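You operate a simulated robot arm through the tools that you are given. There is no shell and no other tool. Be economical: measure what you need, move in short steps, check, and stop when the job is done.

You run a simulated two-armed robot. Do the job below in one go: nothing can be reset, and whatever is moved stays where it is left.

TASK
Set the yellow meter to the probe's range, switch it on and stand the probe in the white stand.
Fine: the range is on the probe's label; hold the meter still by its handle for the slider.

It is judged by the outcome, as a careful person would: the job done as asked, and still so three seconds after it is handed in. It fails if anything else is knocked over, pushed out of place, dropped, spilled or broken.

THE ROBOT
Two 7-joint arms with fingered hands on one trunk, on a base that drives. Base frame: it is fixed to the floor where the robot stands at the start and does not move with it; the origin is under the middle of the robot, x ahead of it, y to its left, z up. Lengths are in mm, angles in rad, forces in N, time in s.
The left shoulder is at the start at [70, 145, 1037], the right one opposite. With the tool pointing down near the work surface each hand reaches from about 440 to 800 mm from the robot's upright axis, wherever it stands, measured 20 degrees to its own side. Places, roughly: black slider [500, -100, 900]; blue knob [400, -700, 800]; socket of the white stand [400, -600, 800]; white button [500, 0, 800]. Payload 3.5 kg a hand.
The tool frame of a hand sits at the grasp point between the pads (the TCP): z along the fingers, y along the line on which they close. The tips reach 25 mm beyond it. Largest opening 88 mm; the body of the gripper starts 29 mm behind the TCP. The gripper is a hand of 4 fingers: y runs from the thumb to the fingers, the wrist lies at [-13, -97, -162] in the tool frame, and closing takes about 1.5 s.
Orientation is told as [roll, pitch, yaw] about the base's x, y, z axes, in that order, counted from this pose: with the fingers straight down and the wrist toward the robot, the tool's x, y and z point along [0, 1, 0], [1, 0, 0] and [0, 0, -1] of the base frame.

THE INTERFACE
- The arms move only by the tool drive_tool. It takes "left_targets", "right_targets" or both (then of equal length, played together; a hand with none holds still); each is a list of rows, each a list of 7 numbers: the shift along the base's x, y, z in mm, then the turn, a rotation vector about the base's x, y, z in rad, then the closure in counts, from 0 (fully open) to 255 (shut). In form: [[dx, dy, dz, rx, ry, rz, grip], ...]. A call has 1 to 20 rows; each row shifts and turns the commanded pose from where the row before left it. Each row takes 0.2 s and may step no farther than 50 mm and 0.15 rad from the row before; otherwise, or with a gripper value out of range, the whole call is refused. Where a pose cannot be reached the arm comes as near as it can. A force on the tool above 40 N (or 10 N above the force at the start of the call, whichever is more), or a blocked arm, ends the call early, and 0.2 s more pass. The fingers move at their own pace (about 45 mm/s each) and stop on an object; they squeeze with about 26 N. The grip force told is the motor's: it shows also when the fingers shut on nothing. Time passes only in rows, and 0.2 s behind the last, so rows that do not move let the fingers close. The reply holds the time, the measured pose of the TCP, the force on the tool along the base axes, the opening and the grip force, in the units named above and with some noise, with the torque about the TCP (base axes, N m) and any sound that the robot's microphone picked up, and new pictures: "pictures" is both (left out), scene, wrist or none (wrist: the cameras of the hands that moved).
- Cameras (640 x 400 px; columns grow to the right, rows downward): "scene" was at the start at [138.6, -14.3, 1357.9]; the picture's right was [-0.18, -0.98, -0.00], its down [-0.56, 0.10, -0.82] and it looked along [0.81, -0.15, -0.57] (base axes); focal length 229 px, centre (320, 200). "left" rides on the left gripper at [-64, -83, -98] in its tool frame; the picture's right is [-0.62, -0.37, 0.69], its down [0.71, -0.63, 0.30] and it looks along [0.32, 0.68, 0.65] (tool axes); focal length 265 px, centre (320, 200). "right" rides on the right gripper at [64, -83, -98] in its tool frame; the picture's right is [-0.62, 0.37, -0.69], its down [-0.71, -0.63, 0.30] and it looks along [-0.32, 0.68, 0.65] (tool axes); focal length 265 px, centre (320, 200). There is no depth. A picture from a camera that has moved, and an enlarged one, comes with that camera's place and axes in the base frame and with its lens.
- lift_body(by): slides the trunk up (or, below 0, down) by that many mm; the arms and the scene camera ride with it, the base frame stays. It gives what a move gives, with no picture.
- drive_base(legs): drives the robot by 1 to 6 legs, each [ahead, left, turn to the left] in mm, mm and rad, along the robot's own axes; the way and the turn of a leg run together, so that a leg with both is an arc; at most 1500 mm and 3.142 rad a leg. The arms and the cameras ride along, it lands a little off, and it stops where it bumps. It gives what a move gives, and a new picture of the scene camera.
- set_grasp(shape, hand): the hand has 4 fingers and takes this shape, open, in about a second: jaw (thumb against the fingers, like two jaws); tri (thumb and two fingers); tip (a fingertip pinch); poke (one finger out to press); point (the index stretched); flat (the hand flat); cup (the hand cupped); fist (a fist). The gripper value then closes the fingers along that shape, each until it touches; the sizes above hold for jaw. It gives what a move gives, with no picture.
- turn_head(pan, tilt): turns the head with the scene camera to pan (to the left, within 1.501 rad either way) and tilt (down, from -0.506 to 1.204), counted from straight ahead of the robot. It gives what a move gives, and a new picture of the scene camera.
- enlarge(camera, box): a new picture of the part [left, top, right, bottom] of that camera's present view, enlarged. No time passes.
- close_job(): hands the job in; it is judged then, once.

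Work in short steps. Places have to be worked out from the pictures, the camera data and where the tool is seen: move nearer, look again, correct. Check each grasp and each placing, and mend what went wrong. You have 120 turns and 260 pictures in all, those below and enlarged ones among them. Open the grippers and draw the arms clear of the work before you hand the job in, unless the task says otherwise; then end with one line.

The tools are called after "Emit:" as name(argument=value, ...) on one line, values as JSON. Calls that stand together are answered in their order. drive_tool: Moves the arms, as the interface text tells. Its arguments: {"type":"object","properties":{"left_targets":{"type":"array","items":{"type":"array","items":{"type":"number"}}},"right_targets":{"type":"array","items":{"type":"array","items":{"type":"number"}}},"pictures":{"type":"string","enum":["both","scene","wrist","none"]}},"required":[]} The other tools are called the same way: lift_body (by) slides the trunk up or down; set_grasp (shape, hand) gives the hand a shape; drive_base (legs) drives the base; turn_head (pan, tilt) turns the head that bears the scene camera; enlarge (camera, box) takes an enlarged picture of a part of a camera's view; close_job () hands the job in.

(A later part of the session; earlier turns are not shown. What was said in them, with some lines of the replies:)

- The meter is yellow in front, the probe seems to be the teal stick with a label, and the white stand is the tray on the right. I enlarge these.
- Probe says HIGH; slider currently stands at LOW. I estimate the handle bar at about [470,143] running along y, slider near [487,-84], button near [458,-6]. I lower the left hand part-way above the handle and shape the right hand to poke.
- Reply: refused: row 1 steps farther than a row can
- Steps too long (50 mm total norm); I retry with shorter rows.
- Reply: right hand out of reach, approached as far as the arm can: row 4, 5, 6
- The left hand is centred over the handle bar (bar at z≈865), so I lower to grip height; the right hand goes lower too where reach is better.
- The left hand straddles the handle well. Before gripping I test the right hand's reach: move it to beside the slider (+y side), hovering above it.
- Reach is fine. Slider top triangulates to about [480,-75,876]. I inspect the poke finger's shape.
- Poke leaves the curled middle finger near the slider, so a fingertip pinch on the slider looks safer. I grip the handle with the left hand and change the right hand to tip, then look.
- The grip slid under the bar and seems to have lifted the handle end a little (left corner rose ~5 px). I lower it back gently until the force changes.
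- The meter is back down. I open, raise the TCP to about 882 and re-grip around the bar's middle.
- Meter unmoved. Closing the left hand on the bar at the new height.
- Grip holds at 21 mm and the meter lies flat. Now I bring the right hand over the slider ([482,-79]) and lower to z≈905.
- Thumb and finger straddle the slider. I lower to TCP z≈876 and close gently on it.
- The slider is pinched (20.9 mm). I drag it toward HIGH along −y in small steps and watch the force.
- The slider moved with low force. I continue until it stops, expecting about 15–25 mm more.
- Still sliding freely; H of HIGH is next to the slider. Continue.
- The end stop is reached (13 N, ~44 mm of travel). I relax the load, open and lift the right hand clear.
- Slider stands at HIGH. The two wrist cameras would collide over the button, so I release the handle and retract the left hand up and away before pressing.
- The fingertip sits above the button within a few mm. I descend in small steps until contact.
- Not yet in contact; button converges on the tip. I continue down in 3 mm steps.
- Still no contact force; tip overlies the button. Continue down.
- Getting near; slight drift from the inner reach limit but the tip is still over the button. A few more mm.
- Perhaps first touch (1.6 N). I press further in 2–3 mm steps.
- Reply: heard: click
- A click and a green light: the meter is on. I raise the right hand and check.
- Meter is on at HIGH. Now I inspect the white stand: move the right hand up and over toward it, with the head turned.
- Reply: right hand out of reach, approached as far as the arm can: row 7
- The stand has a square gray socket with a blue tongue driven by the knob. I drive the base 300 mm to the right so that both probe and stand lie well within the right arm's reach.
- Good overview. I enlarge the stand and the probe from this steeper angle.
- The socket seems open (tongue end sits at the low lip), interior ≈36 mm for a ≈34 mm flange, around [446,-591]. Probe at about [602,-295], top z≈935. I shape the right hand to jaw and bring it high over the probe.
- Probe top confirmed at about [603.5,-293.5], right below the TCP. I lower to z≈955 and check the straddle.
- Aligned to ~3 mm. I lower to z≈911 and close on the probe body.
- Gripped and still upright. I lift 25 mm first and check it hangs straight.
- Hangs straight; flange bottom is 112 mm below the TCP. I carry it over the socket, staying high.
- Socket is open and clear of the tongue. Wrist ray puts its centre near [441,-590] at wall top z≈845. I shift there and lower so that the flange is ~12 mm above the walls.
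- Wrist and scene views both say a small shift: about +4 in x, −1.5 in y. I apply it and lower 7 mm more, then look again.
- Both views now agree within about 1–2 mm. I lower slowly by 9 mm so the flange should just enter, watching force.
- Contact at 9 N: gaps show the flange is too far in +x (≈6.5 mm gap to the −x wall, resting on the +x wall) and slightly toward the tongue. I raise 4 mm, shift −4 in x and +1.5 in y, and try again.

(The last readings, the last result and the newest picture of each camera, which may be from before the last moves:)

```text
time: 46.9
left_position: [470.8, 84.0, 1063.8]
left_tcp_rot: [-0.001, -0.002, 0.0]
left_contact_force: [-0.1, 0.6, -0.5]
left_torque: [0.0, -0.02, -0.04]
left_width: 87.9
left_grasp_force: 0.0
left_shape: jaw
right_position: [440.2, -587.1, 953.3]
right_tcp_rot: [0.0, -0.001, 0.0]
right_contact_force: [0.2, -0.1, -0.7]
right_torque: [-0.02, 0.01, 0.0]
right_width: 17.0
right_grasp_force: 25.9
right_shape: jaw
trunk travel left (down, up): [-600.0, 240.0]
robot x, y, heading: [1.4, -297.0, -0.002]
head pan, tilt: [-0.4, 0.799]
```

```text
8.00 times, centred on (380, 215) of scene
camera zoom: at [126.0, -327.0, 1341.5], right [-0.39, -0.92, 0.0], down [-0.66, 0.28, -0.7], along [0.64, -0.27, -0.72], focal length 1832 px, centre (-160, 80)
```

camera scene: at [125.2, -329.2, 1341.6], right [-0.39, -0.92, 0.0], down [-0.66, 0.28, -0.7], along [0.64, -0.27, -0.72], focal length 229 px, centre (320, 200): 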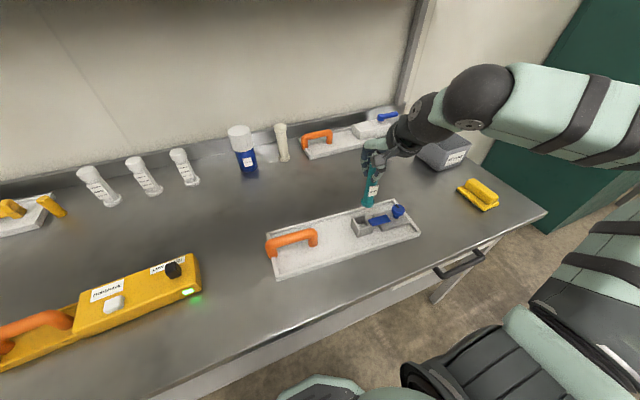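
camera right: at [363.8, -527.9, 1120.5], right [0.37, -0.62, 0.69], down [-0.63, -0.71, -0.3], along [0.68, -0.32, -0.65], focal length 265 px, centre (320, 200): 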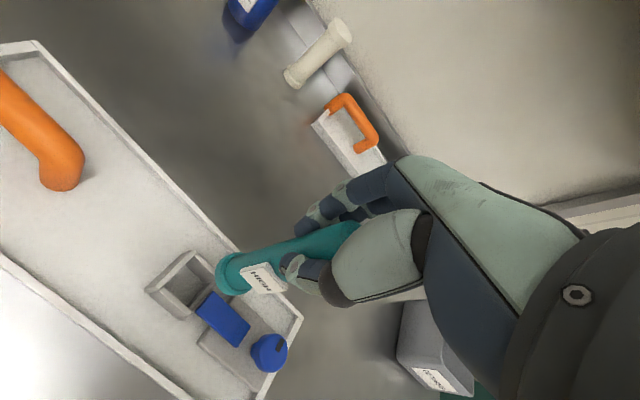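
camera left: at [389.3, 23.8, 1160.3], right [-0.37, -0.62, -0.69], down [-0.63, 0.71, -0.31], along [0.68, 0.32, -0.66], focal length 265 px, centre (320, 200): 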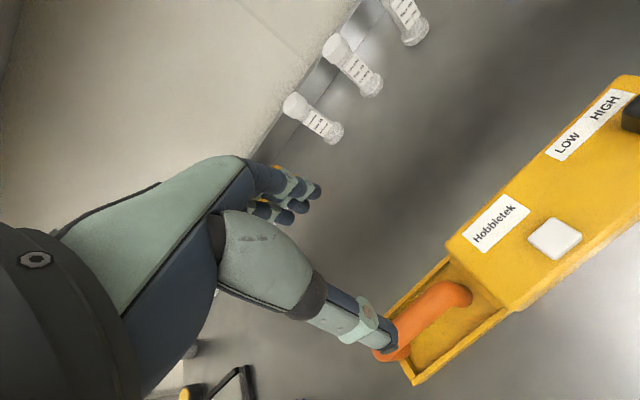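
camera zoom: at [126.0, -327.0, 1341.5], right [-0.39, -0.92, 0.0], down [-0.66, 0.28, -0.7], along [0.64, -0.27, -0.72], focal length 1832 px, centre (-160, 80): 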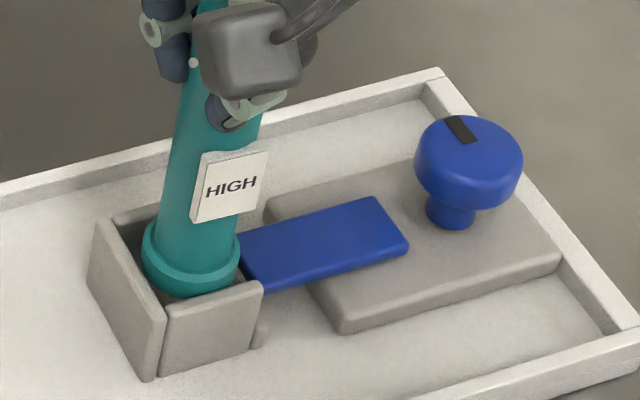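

No force now at z=953 — it seems to be entering. Lower further in 2–3 mm steps.

Emit:
drive_tool(right_targets=[[0, 0, -2, 0, 0, 0, 255], [0, 0, -2, 0, 0, 0, 255], [0, 0, -2, 0, 0, 0, 255]], pictures="none")

Emit:
enlarge(camera="right", box=[170, 220, 290, 310])

Emit:
enlarge(camera="scene", box=[345, 190, 415, 240])

```text
time: 47.7
left_position: [471.5, 84.4, 1063.7]
left_tcp_rot: [0.002, 0.0, 0.0]
left_contact_force: [1.0, 0.4, 0.6]
left_torque: [0.02, 0.0, 0.01]
left_width: 87.9
left_grasp_force: 0.0
left_shape: jaw
right_position: [440.9, -586.4, 946.9]
right_tcp_rot: [-0.001, 0.0, -0.003]
right_contact_force: [0.4, 0.5, -0.9]
right_torque: [0.0, -0.01, 0.01]
right_width: 17.2
right_grasp_force: 25.8
right_shape: jaw
trunk travel left (down, up): [-600.0, 240.0]
robot x, y, heading: [1.9, -295.6, 0.0]
head pan, tilt: [-0.4, 0.799]
```

```text
4.44 times, centred on (230, 265) of right
camera zoom: at [357.1, -521.0, 1046.5], right [0.37, -0.62, 0.69], down [-0.63, -0.71, -0.3], along [0.68, -0.33, -0.65], focal length 1180 px, centre (720, -89)
```

zoom: 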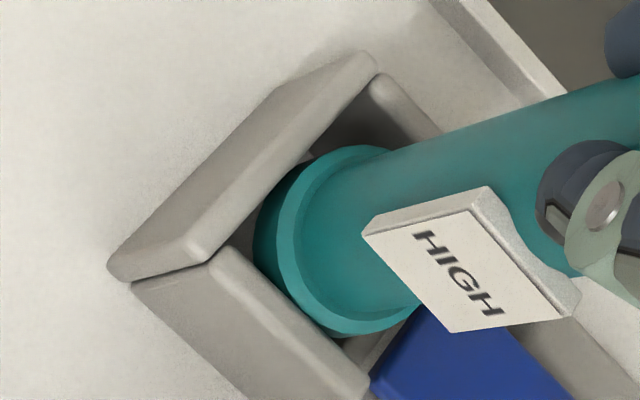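

```text
8.00 times, centred on (380, 215) of scene
camera zoom: at [126.0, -327.0, 1341.6], right [-0.39, -0.92, 0.0], down [-0.66, 0.28, -0.7], along [0.64, -0.27, -0.72], focal length 1832 px, centre (-160, 80)
```

zoom: 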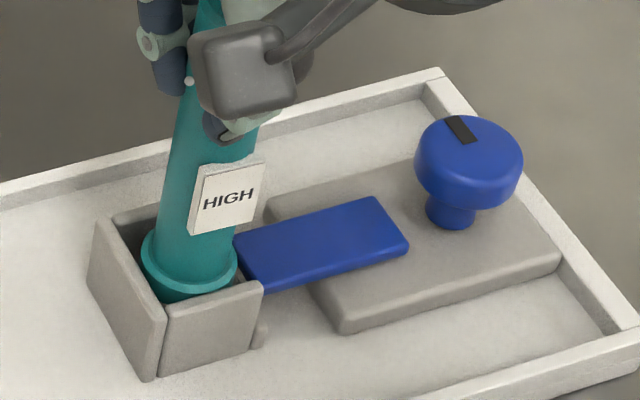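

The flange is inside the walls, no force. Continue down, watching the label plate against the −x wall.

Emit:
drive_tool(right_targets=[[0.3, 0, -2.5, 0, 0, 0, 255], [0.3, 0, -2.5, 0, 0, 0, 255], [0.4, 0, -2.5, 0, 0, 0, 255], [0, 0, -2.5, 0, 0, 0, 255]], pictures="none")

Emit:
enlarge(camera="right", box=[170, 220, 290, 310])

Emit:
enlarge(camera="scene", box=[345, 190, 415, 240])

```text
time: 48.7
left_position: [470.9, 85.5, 1063.2]
left_tcp_rot: [0.001, 0.0, -0.001]
left_contact_force: [0.6, 0.4, -0.2]
left_torque: [0.0, -0.03, -0.02]
left_width: 88.0
left_grasp_force: 0.0
left_shape: jaw
right_position: [441.2, -586.5, 937.6]
right_tcp_rot: [0.001, 0.001, 0.001]
right_contact_force: [0.5, -0.1, -1.4]
right_torque: [0.03, 0.02, 0.0]
right_width: 17.1
right_grasp_force: 25.5
right_shape: jaw
trunk travel left (down, up): [-600.0, 240.0]
robot x, y, heading: [0.1, -298.0, -0.004]
head pan, tilt: [-0.4, 0.799]
```

```text
4.44 times, centred on (230, 265) of right
camera zoom: at [357.6, -520.9, 1036.4], right [0.37, -0.62, 0.69], down [-0.63, -0.71, -0.3], along [0.68, -0.32, -0.65], focal length 1180 px, centre (720, -89)
```

zoom: 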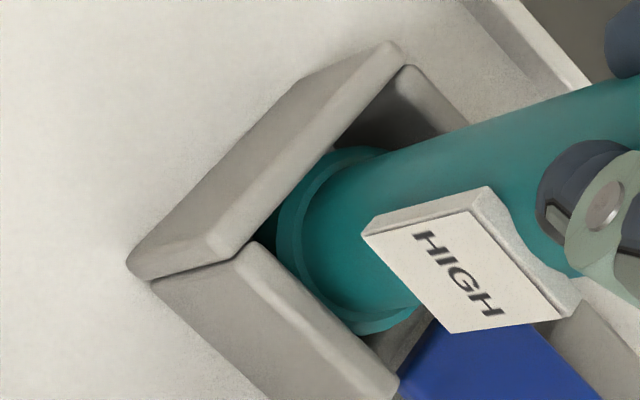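

```text
8.00 times, centred on (380, 215) of scene
camera zoom: at [126.0, -327.0, 1341.6], right [-0.39, -0.92, 0.0], down [-0.66, 0.28, -0.7], along [0.64, -0.27, -0.72], focal length 1832 px, centre (-160, 80)
```

zoom: 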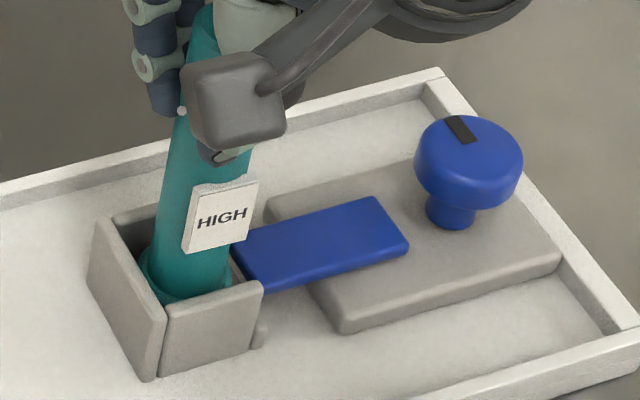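

Going in freely. Next 10 mm, watching the label corner near the tongue.

Emit:
drive_tool(right_targets=[[0.3, 0, -2.5, 0, 0, 0, 255], [0.3, 0, -2.5, 0, 0, 0, 255], [0.4, 0, -2.5, 0, 0, 0, 255], [0, 0, -2.5, 0, 0, 0, 255]], pictures="none")

Emit:
enlarge(camera="right", box=[170, 220, 290, 310])

Emit:
enlarge(camera="scene", box=[345, 190, 415, 240])

```text
time: 49.7
left_position: [470.9, 84.0, 1063.5]
left_tcp_rot: [0.0, -0.002, -0.001]
left_contact_force: [1.4, 0.3, 0.1]
left_torque: [0.01, -0.02, 0.01]
left_width: 87.6
left_grasp_force: 0.1
left_shape: jaw
right_position: [442.5, -585.8, 928.2]
right_tcp_rot: [0.0, 0.0, -0.001]
right_contact_force: [-0.8, 0.0, -1.2]
right_torque: [-0.02, -0.01, -0.01]
right_width: 17.2
right_grasp_force: 26.0
right_shape: jaw
trunk travel left (down, up): [-600.0, 240.0]
robot x, y, heading: [1.6, -297.1, -0.002]
head pan, tilt: [-0.4, 0.799]
```

```text
4.44 times, centred on (230, 265) of right
camera zoom: at [359.0, -520.9, 1026.2], right [0.37, -0.62, 0.69], down [-0.63, -0.71, -0.3], along [0.68, -0.33, -0.65], focal length 1180 px, centre (720, -89)
```

zoom: 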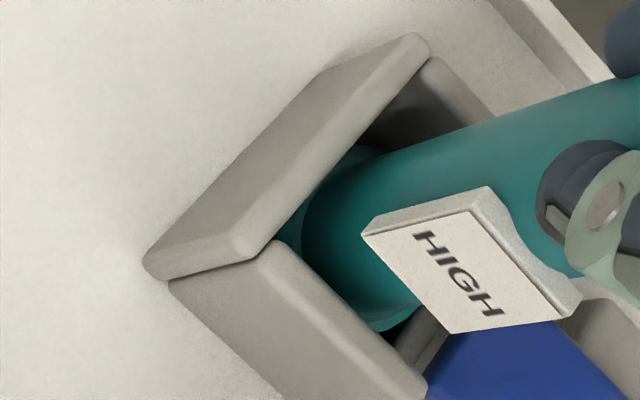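

```text
8.00 times, centred on (380, 215) of scene
camera zoom: at [126.0, -327.0, 1341.6], right [-0.39, -0.92, 0.0], down [-0.66, 0.28, -0.7], along [0.64, -0.27, -0.72], focal length 1832 px, centre (-160, 80)
```

zoom: 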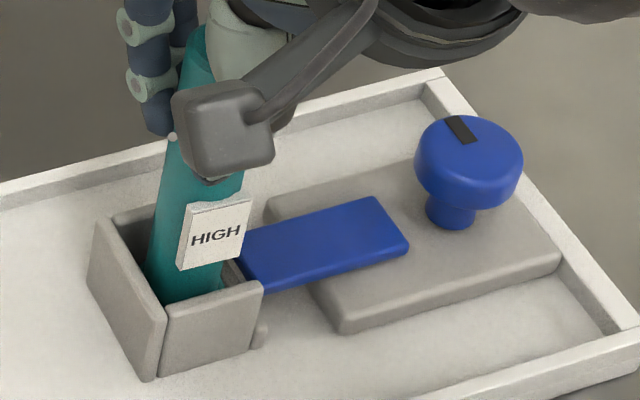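

Bottom at about z=816 now, still free. Lower the last ~8–10 mm until it touches the floor.

Emit:
drive_tool(right_targets=[[0, 0, -2, 0, 0, 0, 255], [0, 0, -2, 0, 0, 0, 255], [0, 0, -2, 0, 0, 0, 255], [0, 0, 0, 0, 0, 0, 255]], pictures="none")

```text
time: 50.7
left_position: [469.9, 84.7, 1064.0]
left_tcp_rot: [0.001, 0.001, 0.0]
left_contact_force: [-1.0, -0.3, 0.4]
left_torque: [-0.01, 0.03, -0.01]
left_width: 87.7
left_grasp_force: 0.0
left_shape: jaw
right_position: [441.7, -586.0, 922.0]
right_tcp_rot: [0.001, -0.001, 0.002]
right_contact_force: [0.0, 0.3, 0.8]
right_torque: [0.0, 0.0, -0.02]
right_width: 17.1
right_grasp_force: 25.7
right_shape: jaw
trunk travel left (down, up): [-600.0, 240.0]
robot x, y, heading: [-2.2, -299.6, 0.001]
head pan, tilt: [-0.4, 0.799]
```

A faint upward trend; one more small lowering.

Emit:
drive_tool(right_targets=[[0, 0, -1.5, 0, 0, 0, 255], [0, 0, -1.5, 0, 0, 0, 255], [0, 0, 0, 0, 0, 0, 255]], pictures="wrist")

Emit:
enlarge(camera="scene", box=[345, 190, 415, 240])

```text
time: 51.5
left_position: [468.7, 84.7, 1063.9]
left_tcp_rot: [-0.002, -0.001, -0.002]
left_contact_force: [-0.5, -1.0, 0.4]
left_torque: [0.0, 0.0, 0.0]
left_width: 87.6
left_grasp_force: 0.0
left_shape: jaw
right_position: [442.8, -584.8, 920.5]
right_tcp_rot: [-0.002, -0.005, -0.001]
right_contact_force: [-0.2, -0.7, 11.8]
right_torque: [-0.05, -0.08, 0.01]
right_width: 17.4
right_grasp_force: 25.7
right_shape: jaw
trunk travel left (down, up): [-600.0, 240.0]
robot x, y, heading: [-2.4, -296.8, 0.0]
head pan, tilt: [-0.4, 0.799]
camera right: at [357.8, -520.1, 1019.1], right [0.36, -0.62, 0.69], down [-0.63, -0.71, -0.31], along [0.69, -0.33, -0.65], focal length 265 px, centre (320, 200)
```

right: 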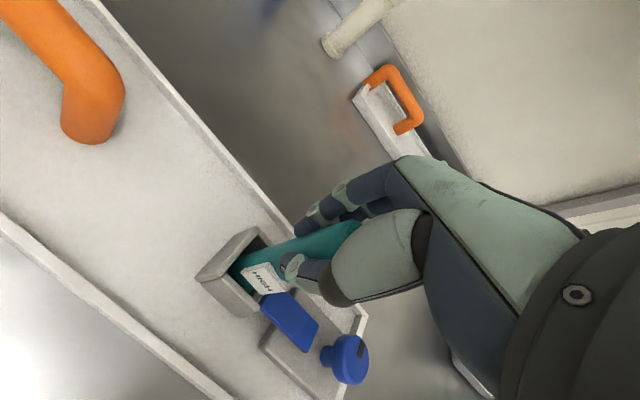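

```text
8.00 times, centred on (380, 215) of scene
camera zoom: at [124.0, -326.0, 1341.9], right [-0.39, -0.92, 0.0], down [-0.66, 0.28, -0.7], along [0.64, -0.27, -0.72], focal length 1832 px, centre (-160, 80)
```

zoom: 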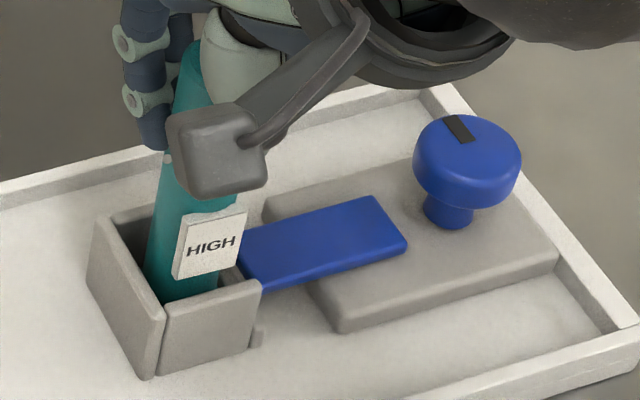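

Floor contact at bottom z≈808 (11.8 N). I relieve 1 mm, open, and watch whether the probe stays upright before rising.

Emit:
drive_tool(right_targets=[[0, 0, 1, 0, 0, 0, 255], [0, 0, 0, 0, 0, 0, 150], [0, 0, 0, 0, 0, 0, 0], [0, 0, 0, 0, 0, 0, 0], [0, 0, 0, 0, 0, 0, 0], [0, 0, 0, 0, 0, 0, 0], [0, 0, 0, 0, 0, 0, 0], [0, 0, 0, 0, 0, 0, 0]], pictures="wrist")

Emit:
enlarge(camera="scene", box=[335, 160, 435, 240])

```text
time: 53.3
left_position: [470.7, 84.8, 1064.6]
left_tcp_rot: [0.0, -0.002, 0.0]
left_contact_force: [-0.4, 0.0, -0.1]
left_torque: [0.02, 0.03, 0.01]
left_width: 87.7
left_grasp_force: 0.0
left_shape: jaw
right_position: [443.2, -586.6, 920.8]
right_tcp_rot: [0.0, 0.0, -0.001]
right_contact_force: [0.0, -1.1, -0.7]
right_torque: [0.01, 0.02, 0.02]
right_width: 87.7
right_grasp_force: 0.1
right_shape: jaw
trunk travel left (down, up): [-600.0, 240.0]
robot x, y, heading: [0.6, -296.9, -0.002]
head pan, tilt: [-0.4, 0.799]
camera right: at [358.8, -521.0, 1018.6], right [0.37, -0.62, 0.69], down [-0.63, -0.71, -0.3], along [0.68, -0.33, -0.65], focal length 265 px, centre (320, 200)
```

right: 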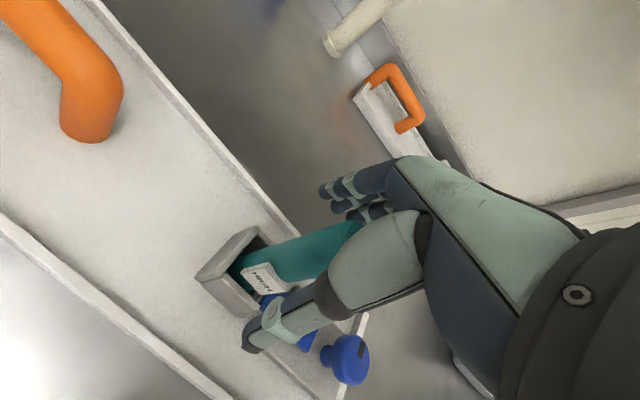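

```text
5.00 times, centred on (385, 200) of scene
camera zoom: at [126.0, -327.0, 1341.6], right [-0.39, -0.92, 0.0], down [-0.66, 0.28, -0.7], along [0.64, -0.27, -0.72], focal length 1145 px, centre (-5, 200)
```

zoom: 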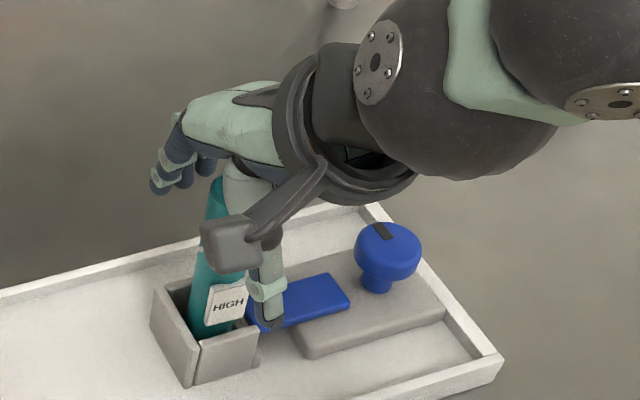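

The probe stands upright on its own, fingers open clear. I raise straight up.

Emit:
drive_tool(right_targets=[[0, 0, 20, 0, 0, 0, 0], [0, 0, 40, 0, 0, 0, 0], [0, 0, 45, 0, 0, 0, 0], [0, -20, 45, 0, 0, 0, 0], [0, -45, 20, 0, 0, 0, 0], [0, -45, 20, 0, 0, 0, 0], [0, -45, 10, 0, 0, 0, 0]], pictures="scene")

Emit:
enlarge(camera="scene", box=[320, 160, 440, 250])

```text
time: 54.9
left_position: [470.7, 82.6, 1063.8]
left_tcp_rot: [0.0, -0.001, -0.001]
left_contact_force: [0.2, -0.1, -0.1]
left_torque: [0.0, 0.02, -0.01]
left_width: 87.5
left_grasp_force: 0.1
left_shape: jaw
right_position: [449.6, -741.5, 1117.2]
right_tcp_rot: [0.004, 0.002, -0.002]
right_contact_force: [-0.5, 0.5, -0.4]
right_torque: [0.0, -0.02, 0.01]
right_width: 87.6
right_grasp_force: 0.1
right_shape: jaw
right hand out of reach, approached as far as the arm can: row 7
trunk travel left (down, up): [-600.0, 240.0]
robot x, y, heading: [3.4, -299.0, 0.0]
head pan, tilt: [-0.4, 0.799]
camera scene: at [126.2, -328.0, 1341.5], right [-0.39, -0.92, 0.0], down [-0.66, 0.28, -0.7], along [0.64, -0.27, -0.72], focal length 229 px, centre (320, 200)
```

scene: 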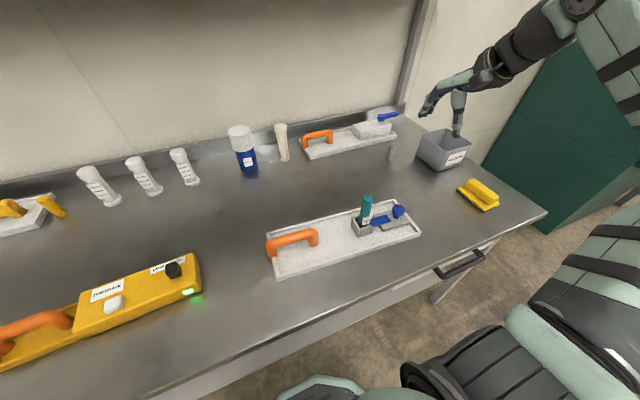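

```text
4.44 times, centred on (380, 205) of scene
camera zoom: at [126.2, -328.0, 1341.5], right [-0.39, -0.92, 0.0], down [-0.66, 0.28, -0.7], along [0.64, -0.27, -0.72], focal length 1018 px, centre (53, 178)
```

zoom: 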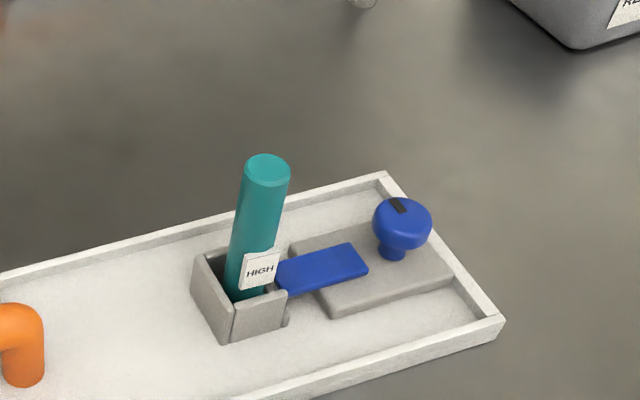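

The probe stands upright in the socket, the meter is lit and set to HIGH, nothing else has moved, and both hands are open and clear. I hand the job in.

Emit:
close_job()

```text
The job is handed in.
```

The meter is set to HIGH (the range on the probe's label) and switched on with its green light lit, and the probe stands upright in the white stand. The stand's blue knob was left unturned, since clamping wasn't asked for.
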